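You operate a simulated robot arm through the tools that you are given. There is no shell and no other tool. Be economical: measure what you need, move in short steps, check, and stop when the job is done.

Carry out the task below with a simulated two-armed robot. There is one attempt and no reset: what you move stays moved.

## Task
On the teal table, fold the grey cloth in half, so that its two long edges meet.

It is judged by the outcome, as a careful person would: the job done as asked, and still so three seconds after it is handed in. It fails if anything else is knocked over, pushed out of place, dropped, spilled or broken. Flat cloth is picked up by pressing the open fingertips on it (5 to 10 N) and closing them slowly along it; thin cloth reads only 2 to 8 mm in the jaws.

## Robot
Two 7-joint arms with two-finger parallel grippers on one trunk, on a base that drives. Base frame: it is fixed to the floor where the robot stands at the start and does not move with it; the origin is under the middle of the robot, x ahead of it, y to its left, z up; the surface under the hand at the start is at about z = 800. Units: mm, degrees, N and s.
The left shoulder is at the start at [70, 134, 1076], the right one opposite. With the tool pointing down near the work surface each hand reaches from about 200 to 660 mm from the robot's upright axis, wherever it stands, measured 20 degrees to its own side. Places, roughly: teal table [800, 100, 800]. Payload 1.57 kg a hand.
The TCP of each hand is the grasp point between the finger pads, 30 mm short of the fingertips. In the tool frame z runs along the fingers and y along their closing line. The gripper opens to 80 mm. The fingers are 17 mm wide and 12 mm thick; the gripper's body (40 by 82 mm) begins 80 mm behind the TCP.
Orientation is told as [roll, pitch, yaw] about the base's x, y, z axes, in that order, counted from this pose: with the fingers straight down and closing along the base's y, the tool's x points along the base's -x, its y along +y and its z along -z.

## Interface
- The arms move only by the tool send_rows. It takes "left_targets", "right_targets" or both (then of equal length, played together; a hand with none holds still); each is a list of rows, each a list of 7 numbers: the turn, a rotation vector about the tool's x, y, z in degrees, then the shift along the tool's x, y, z in mm, then the gripper command, from -1 (shut) to 1 (fully open), values between in proportion. In form: [[wx, wy, wz, x, y, z, claw], ...]. A call has 1 to 8 rows; each row shifts and turns the commanded pose from where the row before left it, along the tool's axes as they then stand. A row lasts 0.2 s, in which the tool goes at most 50 mm and 8.6 degrees; a call with a longer step from one row to the next is refused whole, and so is a gripper value outside its range. Where a pose cannot be reached the arm comes as near as it can. A force on the tool above 40 N (or 10 N above the force at the start of the call, whichever is more), or a blocked arm, ends the call early, and 0.2 s more pass. Each finger travels about 153 mm/s and halts on what it meets, pressing with about 23 N; the grip force reading is that of the motor and also rises with nothing between the fingers. The clock runs only during rows and for 0.2 s after the last one: add rows that do not move to give the fingers time. The reply holds the time, the measured pose of the TCP, the force on the tool along the base axes, the opening and the grip force, in the units named above and with some noise, with the torque about the TCP (base axes, N m) and any sound that the robot's microphone picked up.
- Cameras (640 x 400 px; columns grow to the right, rows downward): "scene" is now at [132, 0.3, 1291.6]; the picture's right is [0.00, -1.00, 0.00], its down [-0.71, 0.00, -0.71] and it looks along [0.71, 0.00, -0.71] (base axes); focal length 266 px, centre (320, 200). "left" rides on the left gripper at [72, 7, -122] in its tool frame; the picture's right is [-0.09, 1.00, 0.00], its down [-0.84, -0.08, -0.54] and it looks along [-0.54, -0.05, 0.84] (tool axes); focal length 238 px, centre (320, 200). "right" rides on the right gripper at [72, -7, -122] in its tool frame; the picture's right is [0.09, 1.00, 0.00], its down [-0.84, 0.08, -0.54] and it looks along [-0.54, 0.05, 0.84] (tool axes); focal length 238 px, centre (320, 200). There is no depth. A picture from a camera that has moved, and an enlarged one, comes with that camera's place and axes in the base frame and with its lens.
- grab_frame(camera): a new picture of that camera. No time passes.
- lift_body(by): slides the trunk up (or, below 0, down) by that many mm; the arms and the scene camera ride with it, the base frame stays. It gives what a move gives, with no picture.
- drive_base(legs): drives the robot by 1 to 6 legs, each [ahead, left, turn to the left] in mm, mm and degrees, along the robot's own axes; the way and the turn of a leg run together, so that a leg with both is an arc; at most 1500 mm and 180 degrees a leg. The arms and the cameras ride along, it lands a little off, and it stops where it bumps. It gives what a move gives.
- turn_head(pan, tilt): turns the head with the scene camera to pan (to the left, within 86 degrees either way) and tilt (down, from -29 to 69), counted from straight ahead of the robot. It gives what a move gives.
- inspect(camera, box): a new picture of the part [left, top, right, bottom] of that camera's present view, enlarged. No time passes.
- close_job(): hands the job in; it is judged then, once.

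Go step by step. Nothing tells you exact positions but the pictures and the camera data: compare them with the known pose of the tool, close in by small moves and look again before you grip or let go. The budget is 120 turns and 92 pictures, counting those below and the enlarged ones. Unless the task says otherwise, let go and move clear before handing in, and close with one line.

The tools are called after "Request:" as a command line: name --argument value ..., lists and objects as JSON in quotes. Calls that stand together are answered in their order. send_rows: Moves the arms, as the interface text tells. Its arguments: {"type":"object","properties":{"left_targets":{"type":"array","items":{"type":"array","items":{"type":"number"}}},"right_targets":{"type":"array","items":{"type":"array","items":{"type":"number"}}}},"required":[]} The other tools are called the same way: lift_body (by) slides the trunk up or down; drive_base (legs) drives the base; turn_head (pan, tilt) turns the head that bears the scene camera; grab_frame (camera) takes a picture; inspect (camera, box) takes an enlarged picture of a part of a camera's view; close_job () hands the job in.

At the start:

```text
time: 0.0
left_tool_pos: [514.8, 160.0, 968.4]
left_ee_rot: [0.1, 0.0, 0.0]
left_contact_force: [-0.5, 0.4, 0.3]
left_wrist_torque: [0.0, -0.01, 0.01]
left_width: 80.0
left_grip_force: 0.1
right_tool_pos: [479.1, -244.5, 946.3]
right_ee_rot: [0.1, 0.0, 0.0]
right_contact_force: [0.5, -0.3, -0.9]
right_wrist_torque: [0.04, 0.0, -0.01]
right_width: 79.9
right_grip_force: 0.0
trunk travel left (down, up): [-650.0, 290.0]
robot x, y, heading: [1.9, 2.6, -0.1]
head pan, tilt: [0.0, 45.2]
```

scene: 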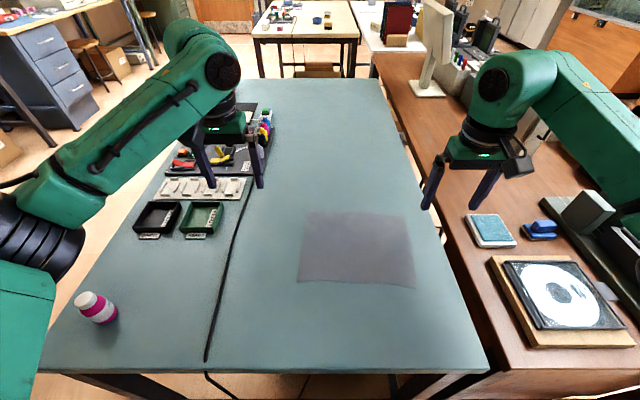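
right: 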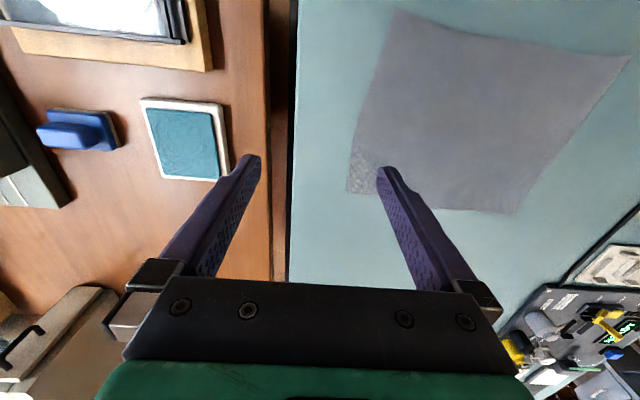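
left: 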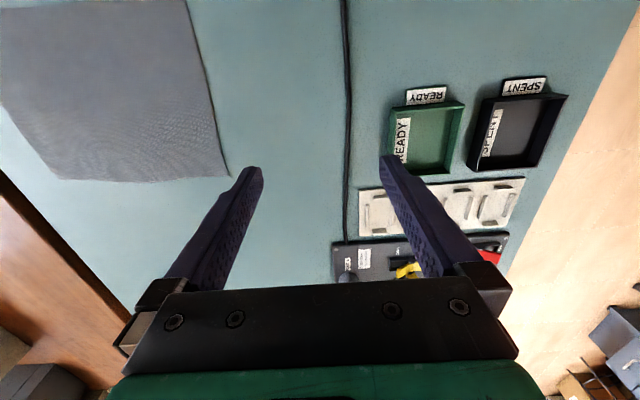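

I see the cloth roughly at x 380–580 and y −205 to 45. Its long edges are the near and far ones, running along y. I'll check the corners in detail first.

Request:
inspect --camera "scene" --box '[270, 190, 450, 302]'

Request:
inspect --camera "right" --box '[320, 0, 640, 220]'

```text
3.56 times, centred on (360, 246) of scene
camera zoom: at [132.0, 0.3, 1291.6], right [0.0, -1.0, 0.0], down [-0.71, 0.0, -0.71], along [0.71, 0.0, -0.71], focal length 947 px, centre (178, 36)
```

zoom: 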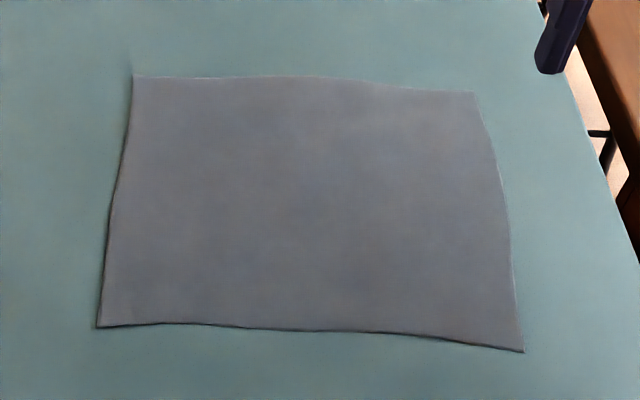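

```text
1.82 times, centred on (480, 110) of right
camera zoom: at [409.5, -250.5, 1066.4], right [-0.09, 1.0, 0.0], down [0.84, 0.08, 0.54], along [0.54, 0.05, -0.84], focal length 433 px, centre (29, 364)
```

zoom: 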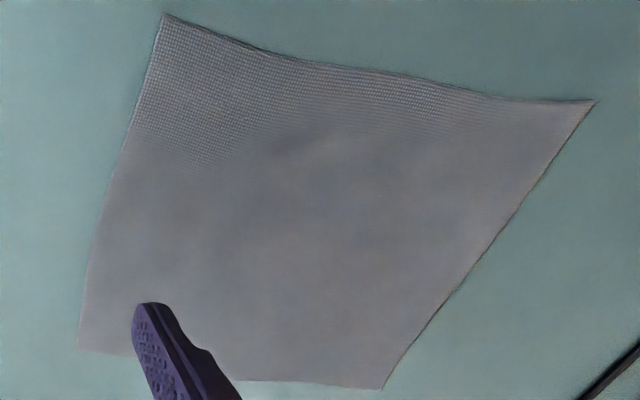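

The cloth measures about 236 × 192 mm and is turned about −4°. I'll pinch its near edge close to both corners and carry it over to the far edge; first I bring both hands above the near corners with the fingers part-closed.

Request:
send_rows --left_targets '[[0, 0, 0, 23, -29, 0, 0.5], [0, 0, 0, 23, -29, 0, 0.2], [0, 0, 0, 23, -29, 0, -0.1], [0, 0, 0, 23, -29, 20, -0.1], [0, 0, 0, 22, -28.5, 20, -0.1], [0, 0, 0, 0, 0, 40, -0.1], [0, 0, 0, 0, 0, 23, -0.1], [0, 0, 3.6, 0, 0, 0, -0.1]]' --right_targets '[[0, 0, 0, 18, 17, 0, 0.5], [0, 0, 0, 18, 17, 0, 0.2], [0, 0, 0, 18, 17, 0, -0.1], [0, 0, 0, 18, 17, 10, -0.1], [0, 0, 0, 18, 16.5, 20, -0.1], [0, 0, 0, 0, 0, 40, -0.1], [0, 0, 0, 0, 0, 11, -0.1], [0, 0, 3.6, 0, 0, 0, -0.1]]'

```text
time: 1.8
left_tool_pos: [401.7, 15.3, 865.5]
left_ee_rot: [0.0, 0.0, -3.6]
left_contact_force: [0.8, 0.2, -1.0]
left_wrist_torque: [-0.01, 0.01, -0.01]
left_width: 36.1
left_grip_force: 0.0
right_tool_pos: [390.8, -160.4, 863.5]
right_ee_rot: [0.0, 0.0, -3.6]
right_contact_force: [0.0, -0.1, -0.6]
right_wrist_torque: [0.02, -0.01, 0.03]
right_width: 36.1
right_grip_force: 0.0
trunk travel left (down, up): [-650.0, 290.0]
robot x, y, heading: [1.1, 4.5, 0.2]
head pan, tilt: [0.0, 45.2]
```

Request:
grab_frame --camera "left"

Request:
grab_frame --camera "right"

Request:
grab_frame --camera "scene"

```text
86 pictures are left
camera left: at [330.9, 28.0, 987.9], right [0.15, 0.99, 0.0], down [0.83, -0.13, 0.54], along [0.54, -0.08, -0.84], focal length 238 px, centre (320, 200)
```

left: 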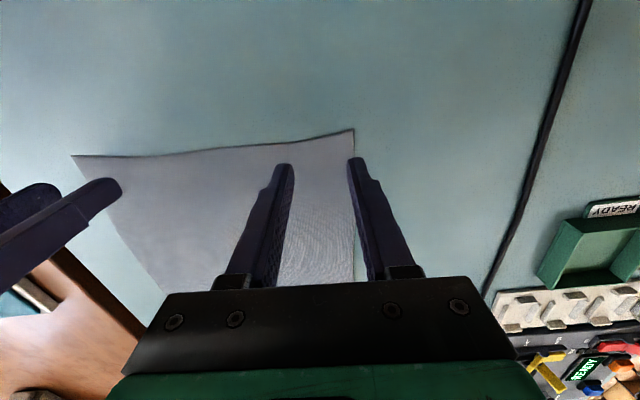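

```text
85 pictures are left
camera right: at [319.4, -161.6, 985.3], right [-0.03, 1.0, 0.0], down [0.84, 0.02, 0.54], along [0.54, 0.02, -0.84], focal length 238 px, centre (320, 200)
```

right: 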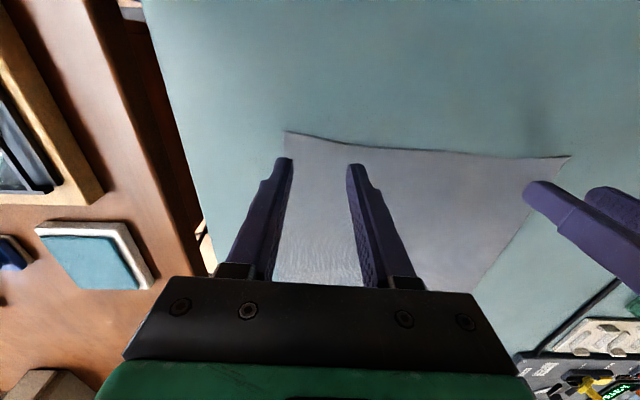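

```text
84 pictures are left
camera scene: at [131.9, 0.2, 1291.7], right [0.0, -1.0, 0.0], down [-0.71, 0.0, -0.71], along [0.71, 0.0, -0.71], focal length 266 px, centre (320, 200)
```

scene: 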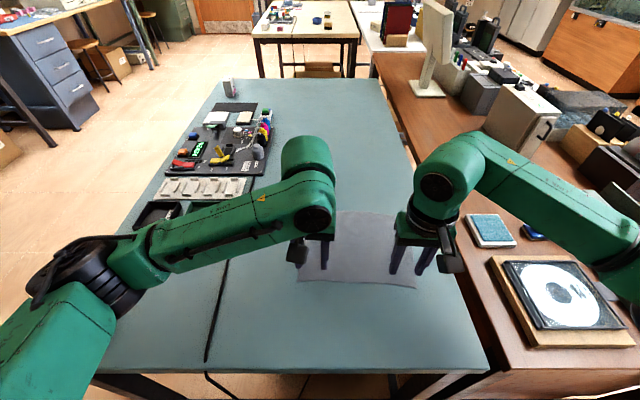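

The pictures agree on the corners: left at (391, 47), right at (375, −186). I shift both hands slightly inward and come down to just above the cloth.

Request:
send_rows --left_targets '[[0, 0, 0, 0, -4, 0, -0.1], [0, 0, 0, 0, 0, 16, -0.1], [0, 0, 0, 0, 0, 14.5, -0.1], [0, 0, 0, 0, 0, 0, -0.1]]' --right_targets '[[0, 0, 0, 3, 7, 0, -0.1], [0, 0, 0, 0, 0, 15, -0.1], [0, 0, 0, 0, 0, 13.5, -0.1], [0, 0, 0, 0, 0, 0, -0.1]]'

```text
time: 2.8
left_tool_pos: [399.9, 11.2, 835.2]
left_ee_rot: [0.0, 0.0, -3.6]
left_contact_force: [-0.8, 0.0, -0.7]
left_wrist_torque: [-0.02, 0.0, 0.02]
left_width: 36.0
left_grip_force: 0.1
right_tool_pos: [388.4, -152.7, 835.0]
right_ee_rot: [-0.1, 0.0, -3.6]
right_contact_force: [-0.8, 0.6, 0.9]
right_wrist_torque: [-0.04, 0.04, 0.02]
right_width: 35.8
right_grip_force: 0.2
trunk travel left (down, up): [-650.0, 290.0]
robot x, y, heading: [-1.5, -0.3, 0.0]
head pan, tilt: [0.0, 45.2]
```

Both hands are at z 835 with no contact yet. I'll lower them in small steps.

Request:
send_rows --left_targets '[[0, 0, 0, 0, 0, 2, -0.1], [0, 0, 0, 0, 0, 1, -0.1], [0, 0, 0, 0, 0, 0, -0.1]]' --right_targets '[[0, 0, 0, 0, 0, 2, -0.1], [0, 0, 0, 0, 0, 1, -0.1], [0, 0, 0, 0, 0, 0, -0.1]]'

Request:
send_rows --left_targets '[[0, 0, 0, 0, 0, 1, -0.1], [0, 0, 0, 0, 0, 0, -0.1]]' --right_targets '[[0, 0, 0, 0, 0, 1, -0.1], [0, 0, 0, 0, 0, 0, -0.1]]'

```text
time: 3.6
left_tool_pos: [400.6, 12.5, 832.6]
left_ee_rot: [0.0, 0.1, -3.5]
left_contact_force: [-1.1, 0.1, 0.6]
left_wrist_torque: [0.02, -0.01, 0.01]
left_width: 36.2
left_grip_force: 0.0
right_tool_pos: [387.7, -153.7, 832.2]
right_ee_rot: [-0.1, 0.0, -3.7]
right_contact_force: [0.9, 0.2, -0.1]
right_wrist_torque: [0.0, -0.04, -0.01]
right_width: 36.0
right_grip_force: 0.1
trunk travel left (down, up): [-650.0, 290.0]
robot x, y, heading: [-1.9, 4.2, -0.1]
head pan, tilt: [0.0, 45.2]
```

```text
time: 4.2
left_tool_pos: [400.0, 13.1, 831.7]
left_ee_rot: [-0.1, 0.0, -3.5]
left_contact_force: [0.3, 0.5, -0.3]
left_wrist_torque: [0.0, -0.01, 0.0]
left_width: 35.8
left_grip_force: 0.1
right_tool_pos: [388.0, -152.8, 832.3]
right_ee_rot: [0.0, 0.0, -3.6]
right_contact_force: [0.5, -0.1, 0.9]
right_wrist_torque: [0.0, -0.01, 0.01]
right_width: 35.8
right_grip_force: 0.1
trunk travel left (down, up): [-650.0, 290.0]
robot x, y, heading: [0.4, -0.6, 0.1]
head pan, tilt: [0.0, 45.2]
```

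Request:
send_rows --left_targets '[[0, 0, 0, 0, 0, 1, -0.1], [0, 0, 0, 0, 0, 0, -0.1]]' --right_targets '[[0, 0, 0, 0, 0, 1, -0.1], [0, 0, 0, 0, 0, 0, -0.1]]'

Request:
send_rows --left_targets '[[0, 0, 0, 0, 0, 1, -0.1], [0, 0, 0, 0, 0, 0, -0.1]]' --right_targets '[[0, 0, 0, 0, 0, 1, -0.1], [0, 0, 0, 0, 0, 0, -0.1]]'

```text
time: 4.8
left_tool_pos: [401.4, 12.2, 831.5]
left_ee_rot: [-0.1, 0.0, -3.6]
left_contact_force: [0.5, -0.6, 4.1]
left_wrist_torque: [0.02, -0.01, -0.01]
left_width: 35.9
left_grip_force: 0.1
right_tool_pos: [387.4, -153.5, 831.1]
right_ee_rot: [-0.1, -0.1, -3.5]
right_contact_force: [1.0, 0.4, 5.5]
right_wrist_torque: [-0.04, -0.06, -0.01]
right_width: 35.9
right_grip_force: 0.0
trunk travel left (down, up): [-650.0, 290.0]
robot x, y, heading: [-1.3, -1.0, -0.0]
head pan, tilt: [0.0, 45.2]
```

```text
time: 5.4
left_tool_pos: [399.1, 12.3, 831.7]
left_ee_rot: [-0.1, -0.2, -3.6]
left_contact_force: [2.5, -0.5, 10.5]
left_wrist_torque: [0.06, -0.05, -0.04]
left_width: 36.2
left_grip_force: 0.0
right_tool_pos: [387.4, -153.7, 831.5]
right_ee_rot: [0.0, -0.2, -3.6]
right_contact_force: [2.6, -0.1, 11.5]
right_wrist_torque: [-0.09, -0.06, 0.02]
right_width: 36.0
right_grip_force: 0.1
trunk travel left (down, up): [-650.0, 290.0]
robot x, y, heading: [-1.1, -0.7, 0.1]
head pan, tilt: [0.0, 45.2]
```

Both hands now press with about 11 N, so I ease off half a millimetre and close slowly.

Request:
send_rows --left_targets '[[0, 0, 0, 0, 0, -0.5, -0.15], [0, 0, 0, 0, 0, 0, -0.22], [0, 0, 0, 0, 0, 0, -0.29], [0, 0, 0, 0, 0, 0, -0.36], [0, 0, 0, 0, 0, 0, -0.43], [0, 0, 0, 0, 0, 0, -0.5], [0, 0, 0, 0, 0, 0, -0.57], [0, 0, 0, 0, 0, 0, -0.64]]' --right_targets '[[0, 0, 0, 0, 0, -0.6, -0.15], [0, 0, 0, 0, 0, 0, -0.22], [0, 0, 0, 0, 0, 0, -0.29], [0, 0, 0, 0, 0, 0, -0.36], [0, 0, 0, 0, 0, 0, -0.43], [0, 0, 0, 0, 0, 0, -0.5], [0, 0, 0, 0, 0, 0, -0.57], [0, 0, 0, 0, 0, 0, -0.64]]'

Request:
grab_frame --camera "left"

Request:
grab_frame --camera "right"

```text
time: 7.2
left_tool_pos: [398.8, 13.5, 832.0]
left_ee_rot: [0.0, -0.2, -3.6]
left_contact_force: [-0.4, -0.3, 7.4]
left_wrist_torque: [0.0, 0.03, -0.04]
left_width: 13.2
left_grip_force: 0.1
right_tool_pos: [387.0, -153.9, 830.5]
right_ee_rot: [0.0, -0.2, -3.5]
right_contact_force: [-0.4, 0.7, 8.6]
right_wrist_torque: [-0.03, 0.02, 0.0]
right_width: 12.9
right_grip_force: 0.0
trunk travel left (down, up): [-650.0, 290.0]
robot x, y, heading: [-2.4, 0.6, -0.1]
head pan, tilt: [0.0, 45.2]
```

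```text
83 pictures are left
camera left: at [328.3, 24.5, 952.7], right [0.15, 0.99, 0.0], down [0.83, -0.13, 0.54], along [0.54, -0.08, -0.84], focal length 238 px, centre (320, 200)
```

left: 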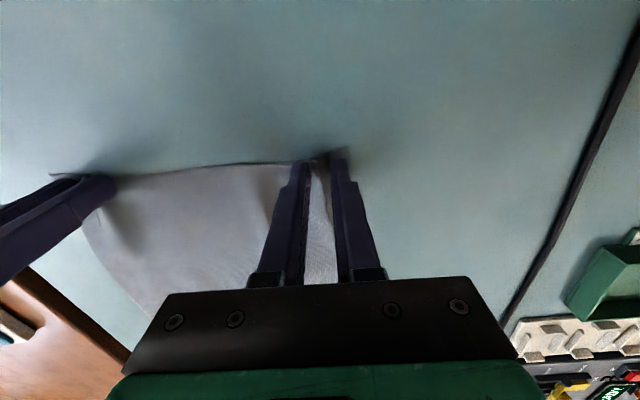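

```text
82 pictures are left
camera right: at [314.8, -153.9, 952.5], right [-0.03, 1.0, 0.0], down [0.84, 0.03, 0.54], along [0.54, 0.02, -0.84], focal length 238 px, centre (320, 200)
```

right: 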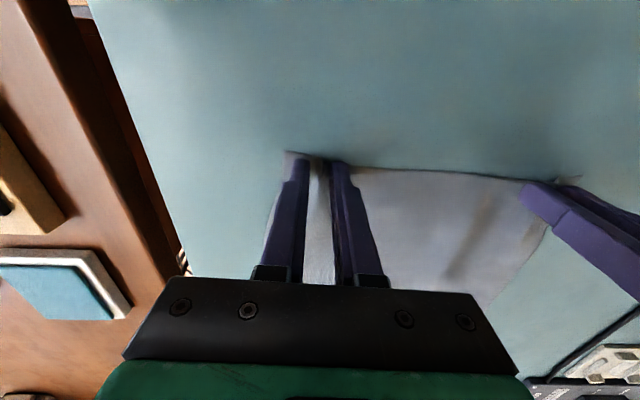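

Rucks are forming in both hands; a close look at each before shutting.

Request:
inspect --camera "left" --box '[240, 120, 400, 220]'

Request:
inspect --camera "right" --box '[240, 120, 400, 220]'

```text
4.00 times, centred on (320, 170) of left
camera zoom: at [328.3, 24.5, 952.7], right [0.15, 0.99, 0.0], down [0.83, -0.13, 0.54], along [0.54, -0.08, -0.84], focal length 953 px, centre (320, 320)
```

zoom: 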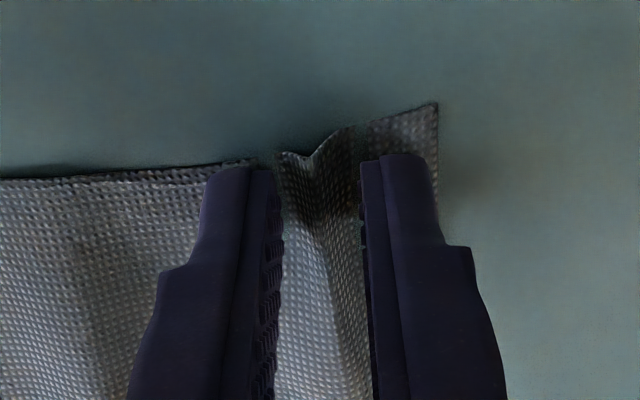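

```text
4.00 times, centred on (320, 170) of right
camera zoom: at [314.8, -153.9, 952.5], right [-0.03, 1.0, 0.0], down [0.84, 0.03, 0.54], along [0.54, 0.02, -0.84], focal length 953 px, centre (320, 320)
```

zoom: 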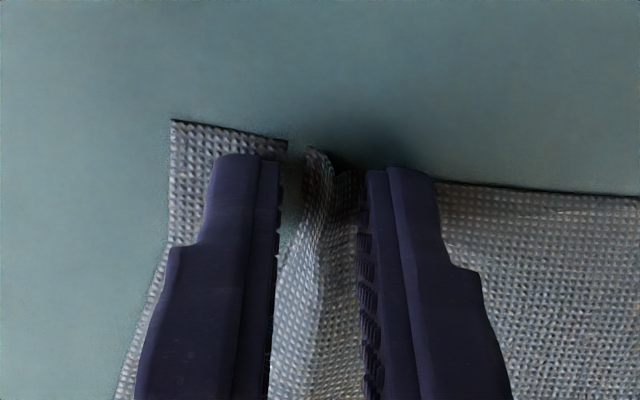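

Nice rucks on both sides, and the fingers are right at the edge. I'll keep closing.

Request:
send_rows --left_targets '[[0, 0, 0, 0, 0, 0, -0.71], [0, 0, 0, 0, 0, 0, -0.78], [0, 0, 0, 0, 0, 0, -0.85], [0, 0, 0, 0, 0, 0, -0.92], [0, 0, 0, 0, 0, 0, -1], [0, 0, 0, 0, 0, 0, -1]]' --right_targets '[[0, 0, 0, 0, 0, 0, -0.71], [0, 0, 0, 0, 0, 0, -0.78], [0, 0, 0, 0, 0, 0, -0.85], [0, 0, 0, 0, 0, 0, -0.92], [0, 0, 0, 0, 0, 0, -1], [0, 0, 0, 0, 0, 0, -1]]'

Request:
inspect --camera "left" --box '[240, 120, 400, 220]'

Request:
inspect --camera "right" --box '[240, 120, 400, 220]'

```text
time: 8.6
left_tool_pos: [399.6, 12.0, 831.4]
left_ee_rot: [-0.1, -0.1, -3.6]
left_contact_force: [-0.9, -8.8, 6.8]
left_wrist_torque: [-0.21, 0.02, 0.02]
left_width: 1.7
left_grip_force: 23.5
right_tool_pos: [386.6, -152.5, 831.6]
right_ee_rot: [0.0, -0.1, -3.6]
right_contact_force: [0.7, 7.7, 7.8]
right_wrist_torque: [0.24, -0.03, 0.02]
right_width: 1.9
right_grip_force: 23.0
trunk travel left (down, up): [-650.0, 290.0]
robot x, y, heading: [2.7, -2.5, 0.0]
head pan, tilt: [0.0, 45.2]
```

```text
4.00 times, centred on (320, 170) of left
camera zoom: at [328.3, 24.2, 952.7], right [0.15, 0.99, 0.0], down [0.83, -0.13, 0.54], along [0.54, -0.09, -0.84], focal length 953 px, centre (320, 320)
```

zoom: 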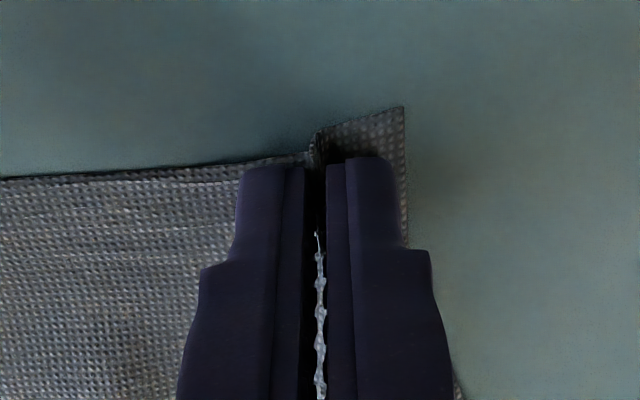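

```text
4.00 times, centred on (320, 170) of right
camera zoom: at [314.9, -153.7, 952.5], right [-0.03, 1.0, 0.0], down [0.84, 0.03, 0.54], along [0.54, 0.02, -0.84], focal length 953 px, centre (320, 320)
```

zoom: 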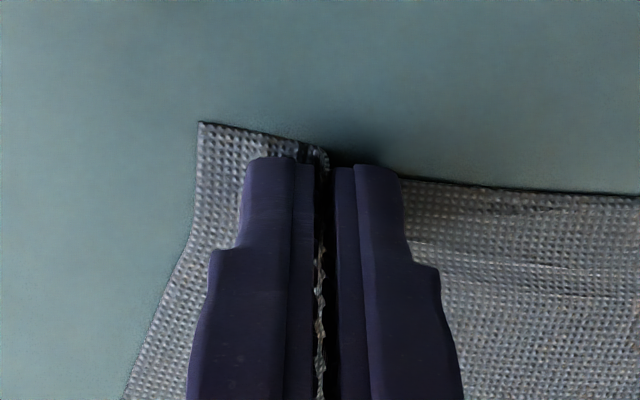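

Both grips hold cloth. But folding near-to-far would need the fingers to tip back toward the robot at the end, which is beyond reach, and the held hem would curl under. So I'll release here, letting the rucks flatten, and take the far edge instead; that way the fingers can tip forward naturally when it is laid down.

Request:
send_rows --left_targets '[[0, 0, 0, 0, 0, 0, -0.8], [0, 0, 0, 0, 0, 0, -0.65], [0, 0, 0, 0, 0, 0, -0.5], [0, 0, 0, 0, 0, 0, -0.35], [0, 0, 0, 0, 0, 0, -0.1], [0, 0, 0, 0, 0, -10, -0.1], [0, 0, 0, 0, 0, -45, -0.1], [0, 0, 0, 0, 0, -45, -0.1]]' --right_targets '[[0, 0, 0, 0, 0, 0, -0.8], [0, 0, 0, 0, 0, 0, -0.65], [0, 0, 0, 0, 0, 0, -0.5], [0, 0, 0, 0, 0, 0, -0.35], [0, 0, 0, 0, 0, 0, -0.1], [0, 0, 0, 0, 0, -10, -0.1], [0, 0, 0, 0, 0, -45, -0.1], [0, 0, 0, 0, 0, -45, -0.1]]'

Request:
grab_frame --camera "scene"

Request:
grab_frame --camera "right"

```text
time: 10.4
left_tool_pos: [399.8, 12.6, 930.7]
left_ee_rot: [0.0, 0.0, -3.6]
left_contact_force: [0.0, 0.3, 0.5]
left_wrist_torque: [0.0, 0.02, 0.01]
left_width: 36.0
left_grip_force: 0.0
right_tool_pos: [386.9, -154.0, 928.3]
right_ee_rot: [0.0, 0.0, -3.6]
right_contact_force: [0.1, -0.2, -0.9]
right_wrist_torque: [0.04, -0.01, -0.01]
right_width: 35.9
right_grip_force: 0.1
trunk travel left (down, up): [-650.0, 290.0]
robot x, y, heading: [-0.4, -0.7, -0.2]
head pan, tilt: [0.0, 45.2]
```

```text
77 pictures are left
camera scene: at [131.6, 0.5, 1291.5], right [0.0, -1.0, 0.0], down [-0.71, 0.0, -0.71], along [0.71, 0.0, -0.71], focal length 266 px, centre (320, 200)
```

scene: 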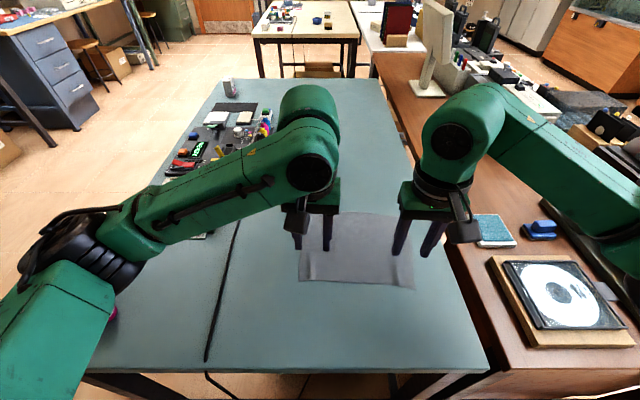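

```text
76 pictures are left
camera right: at [317.2, -153.6, 1050.6], right [-0.03, 1.0, 0.0], down [0.84, 0.03, 0.54], along [0.54, 0.02, -0.84], focal length 238 px, centre (320, 200)
```

right: 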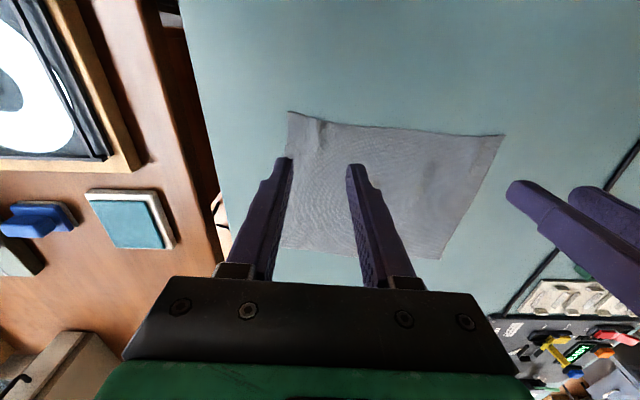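

Before going to the far edge I test, up in the air, whether the hands can tip forward about 43° above the near edge where they will have to lay the cloth down.

Request:
send_rows --left_targets '[[0, -8.5, 0, 0, 0, 0, -0.1], [0, -8.5, 0, 0, 0, 0, -0.1], [0, -8.5, 0, 0, 0, 0, -0.1], [0, -8.5, 0, 0, 0, 0, -0.1], [0, -8.5, 0, 0, 0, 0, -0.1], [0, -8.5, 0, 0, 0, 0, -0.1]]' --right_targets '[[0, -8.5, 0, 0, 0, 0, -0.1], [0, -8.5, 0, 0, 0, 0, -0.1], [0, -8.5, 0, 0, 0, 0, -0.1], [0, -8.5, 0, 0, 0, 0, -0.1], [0, -8.5, 0, 0, 0, 0, -0.1], [0, -8.5, 0, 0, 0, 0, -0.1]]'

Request:
grab_frame --camera "scene"

```text
time: 11.8
left_tool_pos: [400.7, 13.8, 931.3]
left_ee_rot: [0.1, -50.9, -3.6]
left_contact_force: [0.6, 0.1, 0.4]
left_wrist_torque: [0.0, -0.01, 0.0]
left_width: 36.1
left_grip_force: 0.1
right_tool_pos: [386.0, -153.8, 929.3]
right_ee_rot: [0.0, -42.6, -3.6]
right_contact_force: [-0.1, -0.1, 0.0]
right_wrist_torque: [-0.02, -0.02, 0.02]
right_width: 36.0
right_grip_force: 0.0
right hand out of reach, approached as far as the arm can: row 6
trunk travel left (down, up): [-650.0, 290.0]
robot x, y, heading: [-0.4, -0.2, 0.0]
head pan, tilt: [0.0, 45.2]
```

```text
75 pictures are left
camera scene: at [132.0, 0.5, 1291.7], right [0.0, -1.0, 0.0], down [-0.71, 0.0, -0.71], along [0.71, 0.0, -0.71], focal length 266 px, centre (320, 200)
```

scene: 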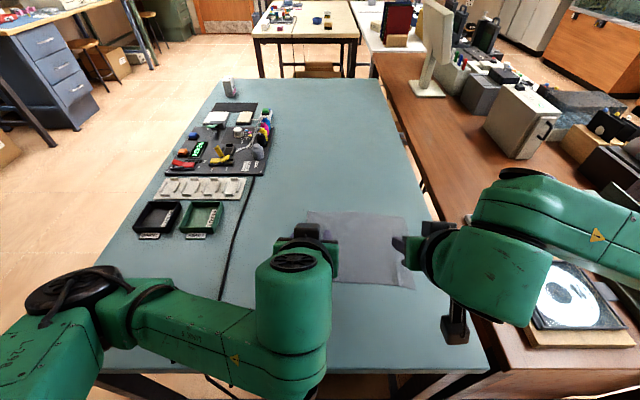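

The tilt works to about 43–50°. I check the cloth's present state before returning.

Request:
inspect --camera "scene" --box '[270, 190, 450, 302]'

Request:
send_rows --left_targets '[[0, 8.5, 0, 0, 0, 0, -0.1], [0, 8.5, 0, 0, 0, 0, -0.1], [0, 8.5, 0, 0, 0, 0, -0.1], [0, 8.5, 0, 0, 0, 0, -0.1], [0, 8.5, 0, 0, 0, 0, -0.1], [0, 8.5, 0, 0, 0, 0, -0.1]]' --right_targets '[[0, 8.5, 0, 0, 0, 0, -0.1], [0, 8.5, 0, 0, 0, 0, -0.1], [0, 8.5, 0, 0, 0, 0, -0.1], [0, 8.5, 0, 0, 0, 0, -0.1], [0, 8.5, 0, 0, 0, 0, -0.1], [0, 0, 0, 0, 0, 0, -0.1]]'

```text
3.56 times, centred on (360, 246) of scene
camera zoom: at [132.0, 0.5, 1291.7], right [0.0, -1.0, 0.0], down [-0.71, 0.0, -0.71], along [0.71, 0.0, -0.71], focal length 947 px, centre (178, 36)
```

zoom: 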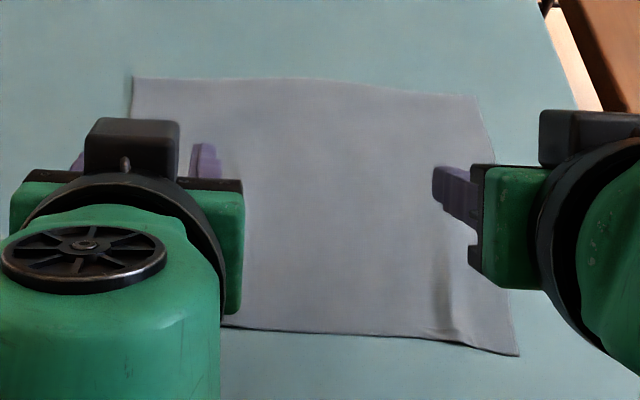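

```text
time: 13.2
left_tool_pos: [400.6, 11.3, 929.9]
left_ee_rot: [0.0, 0.2, -3.6]
left_contact_force: [0.2, -0.5, 0.8]
left_wrist_torque: [-0.04, 0.03, 0.01]
left_width: 35.9
left_grip_force: 0.1
right_tool_pos: [387.7, -153.5, 930.7]
right_ee_rot: [0.0, 0.0, -3.6]
right_contact_force: [0.0, 0.0, 0.5]
right_wrist_torque: [0.01, 0.0, 0.02]
right_width: 35.7
right_grip_force: 0.1
trunk travel left (down, up): [-650.0, 290.0]
robot x, y, heading: [4.5, 0.5, -0.2]
head pan, tilt: [0.0, 45.2]
```

The cloth lies nearly flat, with its far corners at about (584, 32) and (566, −207). I now move above the far edge, about 32 mm in from each corner.

Request:
send_rows --left_targets '[[0, 0, 0, -36.4, 0, 0, -0.1], [0, 0, 0, -36.4, 0, 0, -0.1], [0, 0, 0, -36.4, 0, 0, -0.1], [0, 0, 0, -36.4, 0, 0, -0.1], [0, 0, 0, -36.1, 0, 0, -0.1], [0, 0, 0, 0, 0, 35, -0.1], [0, 0, 0, 0, 0, 35, -0.1], [0, 0, 0, 0, 0, 0, -0.1]]' --right_targets '[[0, 0, 0, -36.6, -1.8, 0, -0.1], [0, 0, 0, -36.6, -1.8, 0, -0.1], [0, 0, 0, -36.6, -1.8, 0, -0.1], [0, 0, 0, -36.6, -1.8, 0, -0.1], [0, 0, 0, -36.8, -1.8, 0, -0.1], [0, 0, 0, 0, 0, 35, -0.1], [0, 0, 0, 0, 0, 35, -0.1], [0, 0, 0, 0, 0, 0, -0.1]]'

Request:
grab_frame --camera "left"

Request:
grab_frame --camera "right"

```text
time: 15.0
left_tool_pos: [575.6, 5.2, 859.4]
left_ee_rot: [0.0, 0.1, -3.7]
left_contact_force: [-0.6, 0.3, -0.1]
left_wrist_torque: [0.02, 0.03, -0.05]
left_width: 35.8
left_grip_force: 0.1
left hand out of reach, approached as far as the arm can: row 5
right_tool_pos: [569.9, -173.3, 860.5]
right_ee_rot: [0.0, 0.0, -3.6]
right_contact_force: [0.4, 0.6, -0.1]
right_wrist_torque: [0.0, 0.0, 0.02]
right_width: 36.0
right_grip_force: 0.1
trunk travel left (down, up): [-650.0, 290.0]
robot x, y, heading: [1.9, 2.5, -0.2]
head pan, tilt: [0.0, 45.2]
```

```text
73 pictures are left
camera left: at [504.0, 16.4, 981.5], right [0.15, 0.99, 0.0], down [0.83, -0.13, 0.54], along [0.54, -0.08, -0.84], focal length 238 px, centre (320, 200)
```

left: 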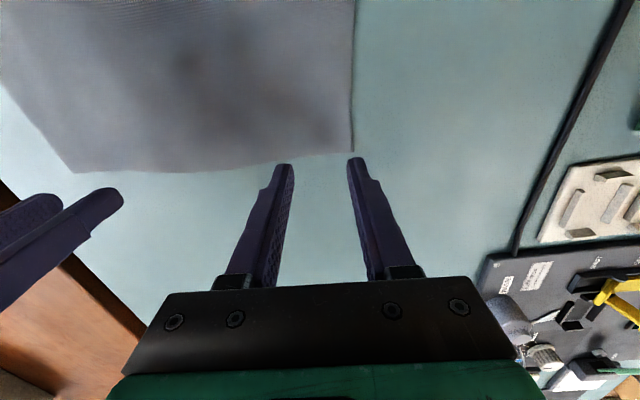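

```text
72 pictures are left
camera right: at [499.1, -174.6, 981.5], right [-0.03, 1.0, 0.0], down [0.84, 0.03, 0.54], along [0.54, 0.02, -0.84], focal length 238 px, centre (320, 200)
```

right: 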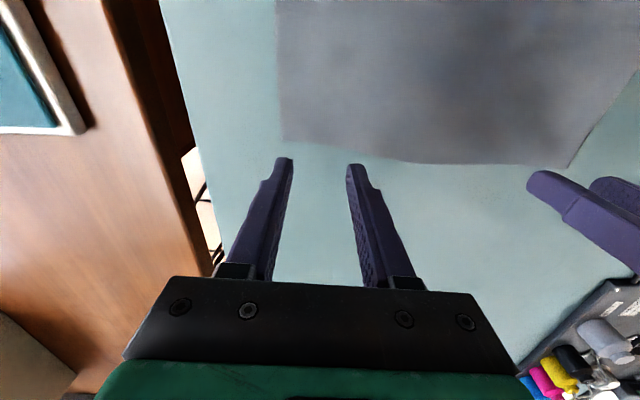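

The left arm stops at x 576, which still overlaps the edge (x ≈ 580) well. I nudge both hands slightly inward and lower them toward contact.

Request:
send_rows --left_targets '[[0, 0, 0, 0, -4, 0, -0.1], [0, 0, 0, 0, 0, 14, -0.1], [0, 0, 0, 0, 0, 13, -0.1], [0, 0, 0, 0, 0, 0, -0.1]]' --right_targets '[[0, 0, 0, 3, 4.5, 0, -0.1], [0, 0, 0, 0, 0, 14, -0.1], [0, 0, 0, 0, 0, 13.5, -0.1], [0, 0, 0, 0, 0, 0, -0.1]]'

Request:
send_rows --left_targets '[[0, 0, 0, 0, 0, 1, -0.1], [0, 0, 0, 0, 0, 0, -0.1]]' --right_targets '[[0, 0, 0, 0, 0, 1, -0.1], [0, 0, 0, 0, 0, 0, -0.1]]'

```text
time: 16.0
left_tool_pos: [575.5, 0.1, 833.3]
left_ee_rot: [0.0, 0.0, -3.6]
left_contact_force: [-0.5, 0.2, 0.2]
left_wrist_torque: [-0.02, -0.01, 0.02]
left_width: 36.1
left_grip_force: 0.1
right_tool_pos: [567.5, -168.8, 831.6]
right_ee_rot: [0.1, 0.0, -3.6]
right_contact_force: [0.2, 0.3, -0.8]
right_wrist_torque: [0.03, 0.0, -0.02]
right_width: 36.0
right_grip_force: 0.0
trunk travel left (down, up): [-650.0, 290.0]
robot x, y, heading: [1.5, 2.8, -0.0]
head pan, tilt: [0.0, 45.2]
```

```text
time: 16.6
left_tool_pos: [574.1, 0.7, 830.4]
left_ee_rot: [0.0, 0.0, -3.6]
left_contact_force: [-0.4, 0.7, -0.4]
left_wrist_torque: [0.0, 0.0, 0.01]
left_width: 35.9
left_grip_force: 0.1
right_tool_pos: [568.1, -168.3, 830.8]
right_ee_rot: [0.1, 0.0, -3.7]
right_contact_force: [-0.7, -0.6, 1.5]
right_wrist_torque: [-0.02, 0.01, -0.01]
right_width: 36.0
right_grip_force: 0.2
trunk travel left (down, up): [-650.0, 290.0]
robot x, y, heading: [4.5, 1.6, 0.2]
head pan, tilt: [0.0, 45.2]
```

Request:
send_rows --left_targets '[[0, 0, 0, 0, 0, 1.2, -0.1], [0, 0, 0, 0, 0, 0, -0.1]]' --right_targets '[[0, 0, 0, 0, 0, 0.8, -0.1], [0, 0, 0, 0, 0, 0, -0.1]]'

Request:
inspect --camera "left" --box '[240, 120, 400, 220]'

Request:
inspect --camera "right" --box '[240, 120, 400, 220]'

```text
time: 17.2
left_tool_pos: [574.1, 0.6, 831.0]
left_ee_rot: [-0.1, -0.1, -3.6]
left_contact_force: [0.9, 0.4, 3.1]
left_wrist_torque: [-0.03, -0.01, 0.02]
left_width: 36.1
left_grip_force: 0.1
right_tool_pos: [566.8, -169.7, 830.2]
right_ee_rot: [0.0, 0.0, -3.6]
right_contact_force: [1.1, 0.6, 3.7]
right_wrist_torque: [0.0, 0.03, 0.0]
right_width: 36.0
right_grip_force: 0.0
trunk travel left (down, up): [-650.0, 290.0]
robot x, y, heading: [3.9, 0.0, -0.1]
head pan, tilt: [0.0, 45.2]
```

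```text
4.00 times, centred on (320, 170) of left
camera zoom: at [503.3, 12.0, 952.8], right [0.15, 0.99, 0.0], down [0.83, -0.13, 0.54], along [0.54, -0.08, -0.84], focal length 953 px, centre (320, 320)
```

zoom: 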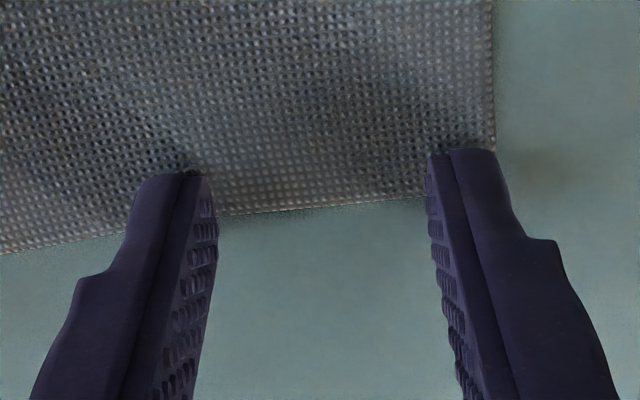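

```text
4.00 times, centred on (320, 170) of right
camera zoom: at [495.8, -169.7, 952.6], right [-0.03, 1.0, 0.0], down [0.84, 0.02, 0.54], along [0.54, 0.02, -0.84], focal length 953 px, centre (320, 320)
```

zoom: 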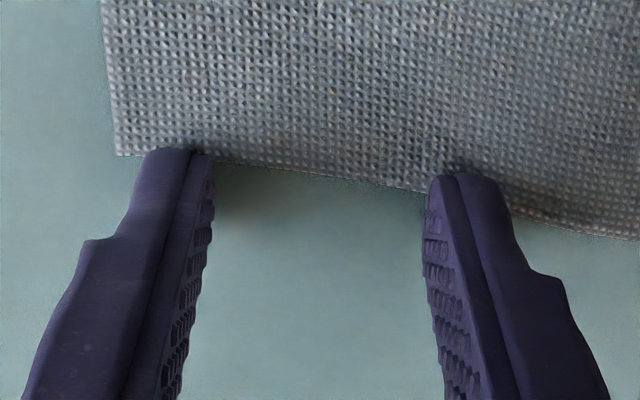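

The left fingers overlap the edge by about 10 mm, but the right outer finger barely touches the cloth. I lift the right hand, turn it about 8° to match the edge, bring it 7 mm nearer and press again.

Request:
send_rows --left_targets '[[0, 0, 0, 0, 0, 0, -0.1], [0, 0, 0, 0, 0, 0, -0.1], [0, 0, 0, 0, 0, 0, -0.1], [0, 0, 0, 0, 0, 0, -0.1], [0, 0, 0, 0, 0, 0.8, -0.1]]' --right_targets '[[0, 0, 0, 0, 0, -5, -0.1], [0, 0, 8, 0, 0, 0, -0.1], [0, 0, 0, 8, 1, 0, -0.1], [0, 0, 0, 0, 0, 5, -0.1], [0, 0, 0, 0, 0, 0.8, -0.1]]'

Request:
inspect --camera "right" --box '[240, 120, 400, 220]'

```text
time: 18.4
left_tool_pos: [574.7, -0.1, 831.2]
left_ee_rot: [0.0, -0.1, -3.6]
left_contact_force: [2.3, -0.4, 9.6]
left_wrist_torque: [0.03, -0.02, -0.01]
left_width: 36.1
left_grip_force: 0.0
right_tool_pos: [557.2, -167.4, 831.7]
right_ee_rot: [-0.1, -0.1, -11.6]
right_contact_force: [0.2, -0.9, 3.2]
right_wrist_torque: [-0.08, -0.03, 0.01]
right_width: 35.8
right_grip_force: 0.1
trunk travel left (down, up): [-650.0, 290.0]
robot x, y, heading: [-0.3, 2.6, -0.1]
head pan, tilt: [0.0, 45.2]
```

```text
4.00 times, centred on (320, 170) of right
camera zoom: at [487.6, -157.8, 952.5], right [0.11, 0.99, 0.0], down [0.83, -0.09, 0.54], along [0.54, -0.06, -0.84], focal length 953 px, centre (320, 320)
```

zoom: 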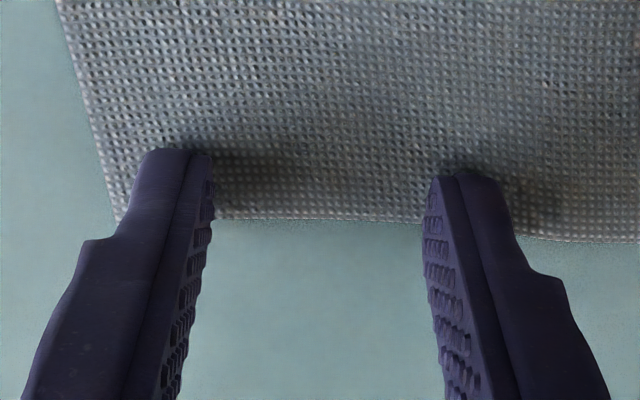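

Good: the right hand now overlaps the edge by about 10 mm. A bit more press there, then both close slowly.

Request:
send_rows --left_targets '[[0, 0, 0, 0, 0, -0.1, -0.1], [0, 0, 0, 0, 0, 0, -0.2], [0, 0, 0, 0, 0, 0, -0.28], [0, 0, 0, 0, 0, 0, -0.35], [0, 0, 0, 0, 0, 0, -0.42], [0, 0, 0, 0, 0, 0, -0.49], [0, 0, 0, 0, 0, 0, -0.56], [0, 0, 0, 0, 0, 0, -0.63]]' --right_targets '[[0, 0, 0, 0, 0, 0.8, -0.1], [0, 0, 0, 0, 0, 0, -0.2], [0, 0, 0, 0, 0, 0, -0.28], [0, 0, 0, 0, 0, 0, -0.35], [0, 0, 0, 0, 0, 0, -0.42], [0, 0, 0, 0, 0, 0, -0.49], [0, 0, 0, 0, 0, 0, -0.56], [0, 0, 0, 0, 0, 0, -0.63]]'

Request:
send_rows --left_targets '[[0, 0, 0, 0, 0, 0, -0.7], [0, 0, 0, 0, 0, 0, -0.77], [0, 0, 0, 0, 0, 0, -0.84], [0, 0, 0, 0, 0, 0, -0.91], [0, 0, 0, 0, 0, 0, -1], [0, 0, 0, 0, 0, 0, -1]]' --right_targets '[[0, 0, 0, 0, 0, 0, -0.7], [0, 0, 0, 0, 0, 0, -0.77], [0, 0, 0, 0, 0, 0, -0.84], [0, 0, 0, 0, 0, 0, -0.91], [0, 0, 0, 0, 0, 0, -1], [0, 0, 0, 0, 0, 0, -1]]'

Request:
inspect --camera "left" --box '[240, 120, 400, 220]'

Request:
inspect --camera "right" --box '[240, 120, 400, 220]'

```text
time: 20.2
left_tool_pos: [573.3, 0.8, 830.2]
left_ee_rot: [-0.1, -0.1, -3.6]
left_contact_force: [-0.7, -0.5, 2.5]
left_wrist_torque: [0.02, -0.01, -0.02]
left_width: 14.4
left_grip_force: 0.0
right_tool_pos: [558.6, -167.0, 832.2]
right_ee_rot: [0.0, -0.3, -11.6]
right_contact_force: [0.8, 1.1, 12.3]
right_wrist_torque: [-0.01, 0.03, -0.03]
right_width: 12.6
right_grip_force: 0.1
trunk travel left (down, up): [-650.0, 290.0]
robot x, y, heading: [0.0, -0.7, 0.0]
head pan, tilt: [0.0, 45.2]
```

```text
time: 21.6
left_tool_pos: [572.5, 0.4, 830.5]
left_ee_rot: [-0.2, -0.1, -3.6]
left_contact_force: [-0.7, -8.6, 0.2]
left_wrist_torque: [-0.24, 0.02, 0.0]
left_width: 1.9
left_grip_force: 23.0
right_tool_pos: [557.6, -165.6, 830.7]
right_ee_rot: [0.1, -0.2, -11.5]
right_contact_force: [0.8, 8.8, 13.8]
right_wrist_torque: [0.24, 0.01, -0.03]
right_width: 1.9
right_grip_force: 23.1
trunk travel left (down, up): [-650.0, 290.0]
robot x, y, heading: [1.3, 0.4, -0.2]
head pan, tilt: [0.0, 45.2]
```

```text
4.00 times, centred on (320, 170) of left
camera zoom: at [501.7, 12.0, 952.9], right [0.15, 0.99, 0.0], down [0.83, -0.13, 0.54], along [0.54, -0.09, -0.84], focal length 953 px, centre (320, 320)
```

zoom: 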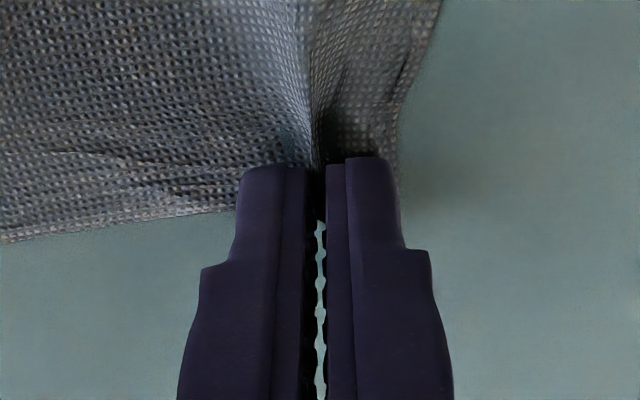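

```text
4.00 times, centred on (320, 170) of right
camera zoom: at [486.8, -156.5, 952.4], right [0.11, 0.99, 0.0], down [0.83, -0.09, 0.54], along [0.54, -0.06, -0.84], focal length 953 px, centre (320, 320)
```

zoom: 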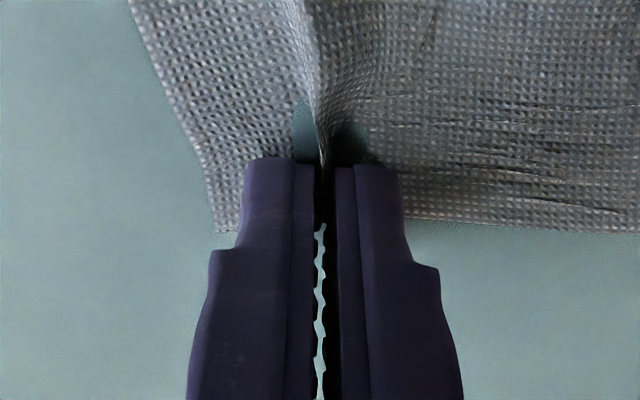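

Both hands show a clean ruck between the pads. I lift a little to test the hold.

Request:
send_rows --left_targets '[[0, 0, 0, 0, 0, -6, -1], [0, 0, 0, 5, 0, -12, -1], [0, 0, 0, 5, 0, -12, -1], [0, 0, 0, 0, 0, 0, -1]]' --right_targets '[[0, 0, 0, 0, 0, -6, -1], [0, 0, 0, 5, -0.7, -12, -1], [0, 0, 0, 5, -0.7, -12, -1], [0, 0, 0, 0, 0, 0, -1]]'

Request:
grab_frame --camera "left"

Request:
grab_frame --camera "right"

Request:
grab_frame --camera "scene"

```text
time: 22.6
left_tool_pos: [564.4, 2.1, 861.1]
left_ee_rot: [0.1, 0.1, -3.4]
left_contact_force: [-0.4, -6.9, -1.1]
left_wrist_torque: [-0.19, 0.02, 0.07]
left_width: 1.7
left_grip_force: 23.1
right_tool_pos: [549.5, -165.6, 860.2]
right_ee_rot: [-0.1, 0.0, -11.6]
right_contact_force: [0.2, 7.4, 0.1]
right_wrist_torque: [0.2, -0.03, 0.01]
right_width: 1.8
right_grip_force: 22.5
trunk travel left (down, up): [-650.0, 290.0]
robot x, y, heading: [0.7, 0.4, -0.2]
head pan, tilt: [0.0, 45.2]
```

```text
66 pictures are left
camera left: at [493.9, 12.8, 981.5], right [0.15, 0.99, 0.0], down [0.83, -0.13, 0.54], along [0.53, -0.08, -0.84], focal length 238 px, centre (320, 200)
```

left: 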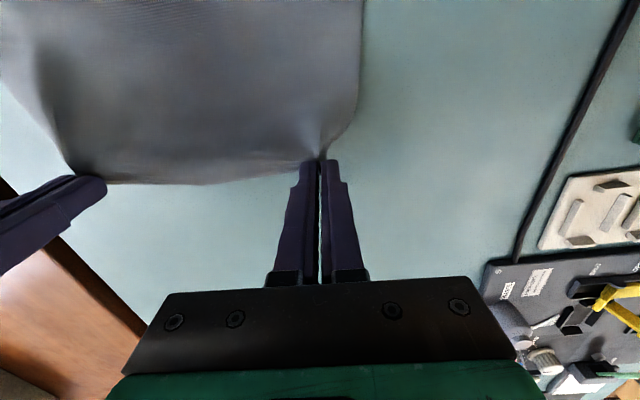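

```text
65 pictures are left
camera right: at [479.3, -156.6, 980.9], right [0.11, 0.99, 0.0], down [0.84, -0.09, 0.54], along [0.54, -0.06, -0.84], focal length 238 px, centre (320, 200)
```

right: 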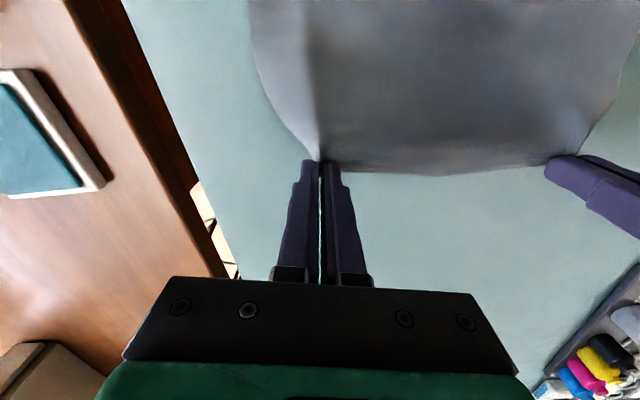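

```text
64 pictures are left
camera scene: at [132.5, 0.2, 1291.6], right [0.0, -1.0, 0.0], down [-0.71, 0.0, -0.7], along [0.7, 0.0, -0.71], focal length 266 px, centre (320, 200)
```

scene: 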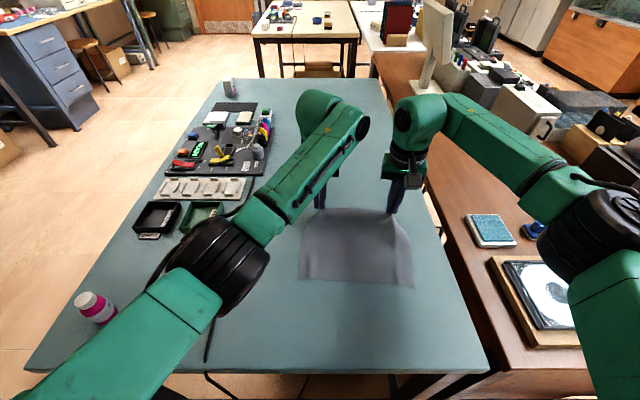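

Both hands hold the cloth. I carry the far edge over the fold line in an arc, slackening slightly inward and bringing the right hand back in line with the left.

Request:
send_rows --left_targets '[[0, 0, 0, 17, -2, -25, -1], [0, 0, 0, 25, -2, -17, -1], [0, 0, 0, 30, 0, -8, -1], [0, 0, 0, 30, 0, 2, -1], [0, 0, 0, 0, 0, 0, -1], [0, 0, 0, 25, 0, 10, -1], [0, 0, 0, 0, 0, 0, -1]]' --right_targets '[[0, 0, 0, 16.8, -0.3, -25, -1], [0, 0, 0, 24.8, -1.4, -17, -1], [0, 0, 0, 29.7, -4.1, -8, -1], [0, 0, 0, 29.7, -4.1, 2, -1], [0, 0, -8, 0, 0, 0, -1], [0, 0, 0, 25, 0, 10, -1], [0, 0, 0, 0, 0, 0, -1]]'

Request:
grab_frame --camera "scene"

Request:
grab_frame --camera "left"

Request:
grab_frame --camera "right"

```text
time: 24.2
left_tool_pos: [437.8, 5.4, 898.0]
left_ee_rot: [0.0, 0.1, -3.5]
left_contact_force: [-0.3, 0.3, -0.3]
left_wrist_torque: [-0.02, 0.02, -0.01]
left_width: 1.7
left_grip_force: 23.5
right_tool_pos: [424.0, -153.3, 897.2]
right_ee_rot: [0.0, 0.2, -3.7]
right_contact_force: [-0.1, -0.6, 0.7]
right_wrist_torque: [0.0, 0.0, 0.0]
right_width: 1.7
right_grip_force: 23.3
trunk travel left (down, up): [-650.0, 290.0]
robot x, y, heading: [0.0, 0.4, -0.0]
head pan, tilt: [0.0, 45.2]
```

```text
63 pictures are left
camera scene: at [132.9, 0.3, 1291.5], right [0.0, -1.0, 0.0], down [-0.71, 0.0, -0.7], along [0.7, 0.0, -0.71], focal length 266 px, centre (320, 200)
```

scene: 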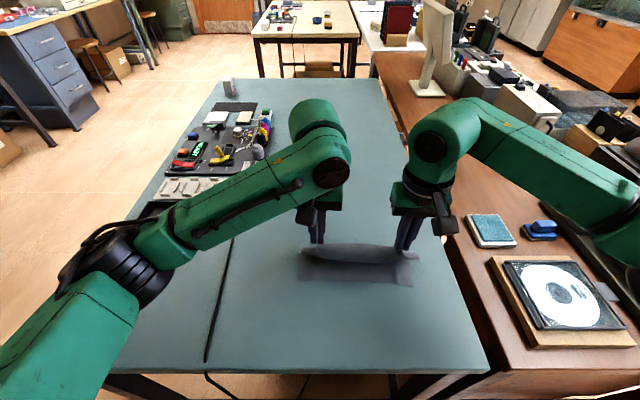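

```text
62 pictures are left
camera left: at [367.5, 16.7, 1019.5], right [0.15, 0.99, 0.0], down [0.83, -0.13, 0.54], along [0.53, -0.08, -0.84], focal length 238 px, centre (320, 200)
```

left: 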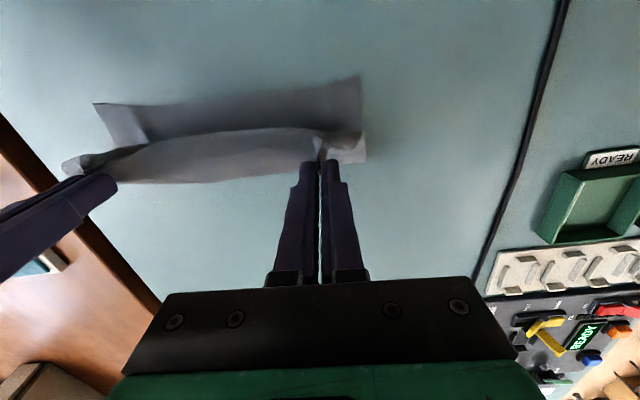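

```text
61 pictures are left
camera right: at [352.9, -154.8, 1018.8], right [-0.03, 1.0, 0.0], down [0.84, 0.02, 0.54], along [0.54, 0.02, -0.84], focal length 238 px, centre (320, 200)
```

right: 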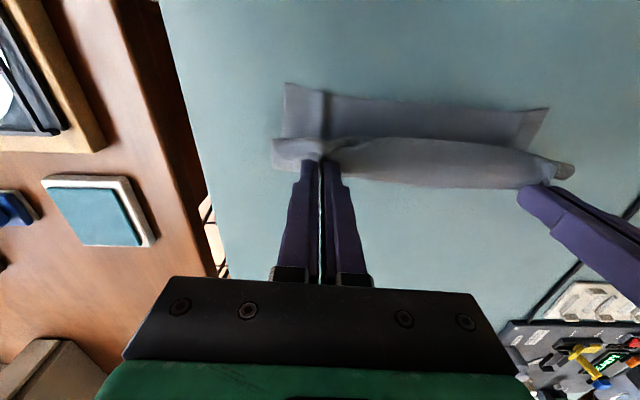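

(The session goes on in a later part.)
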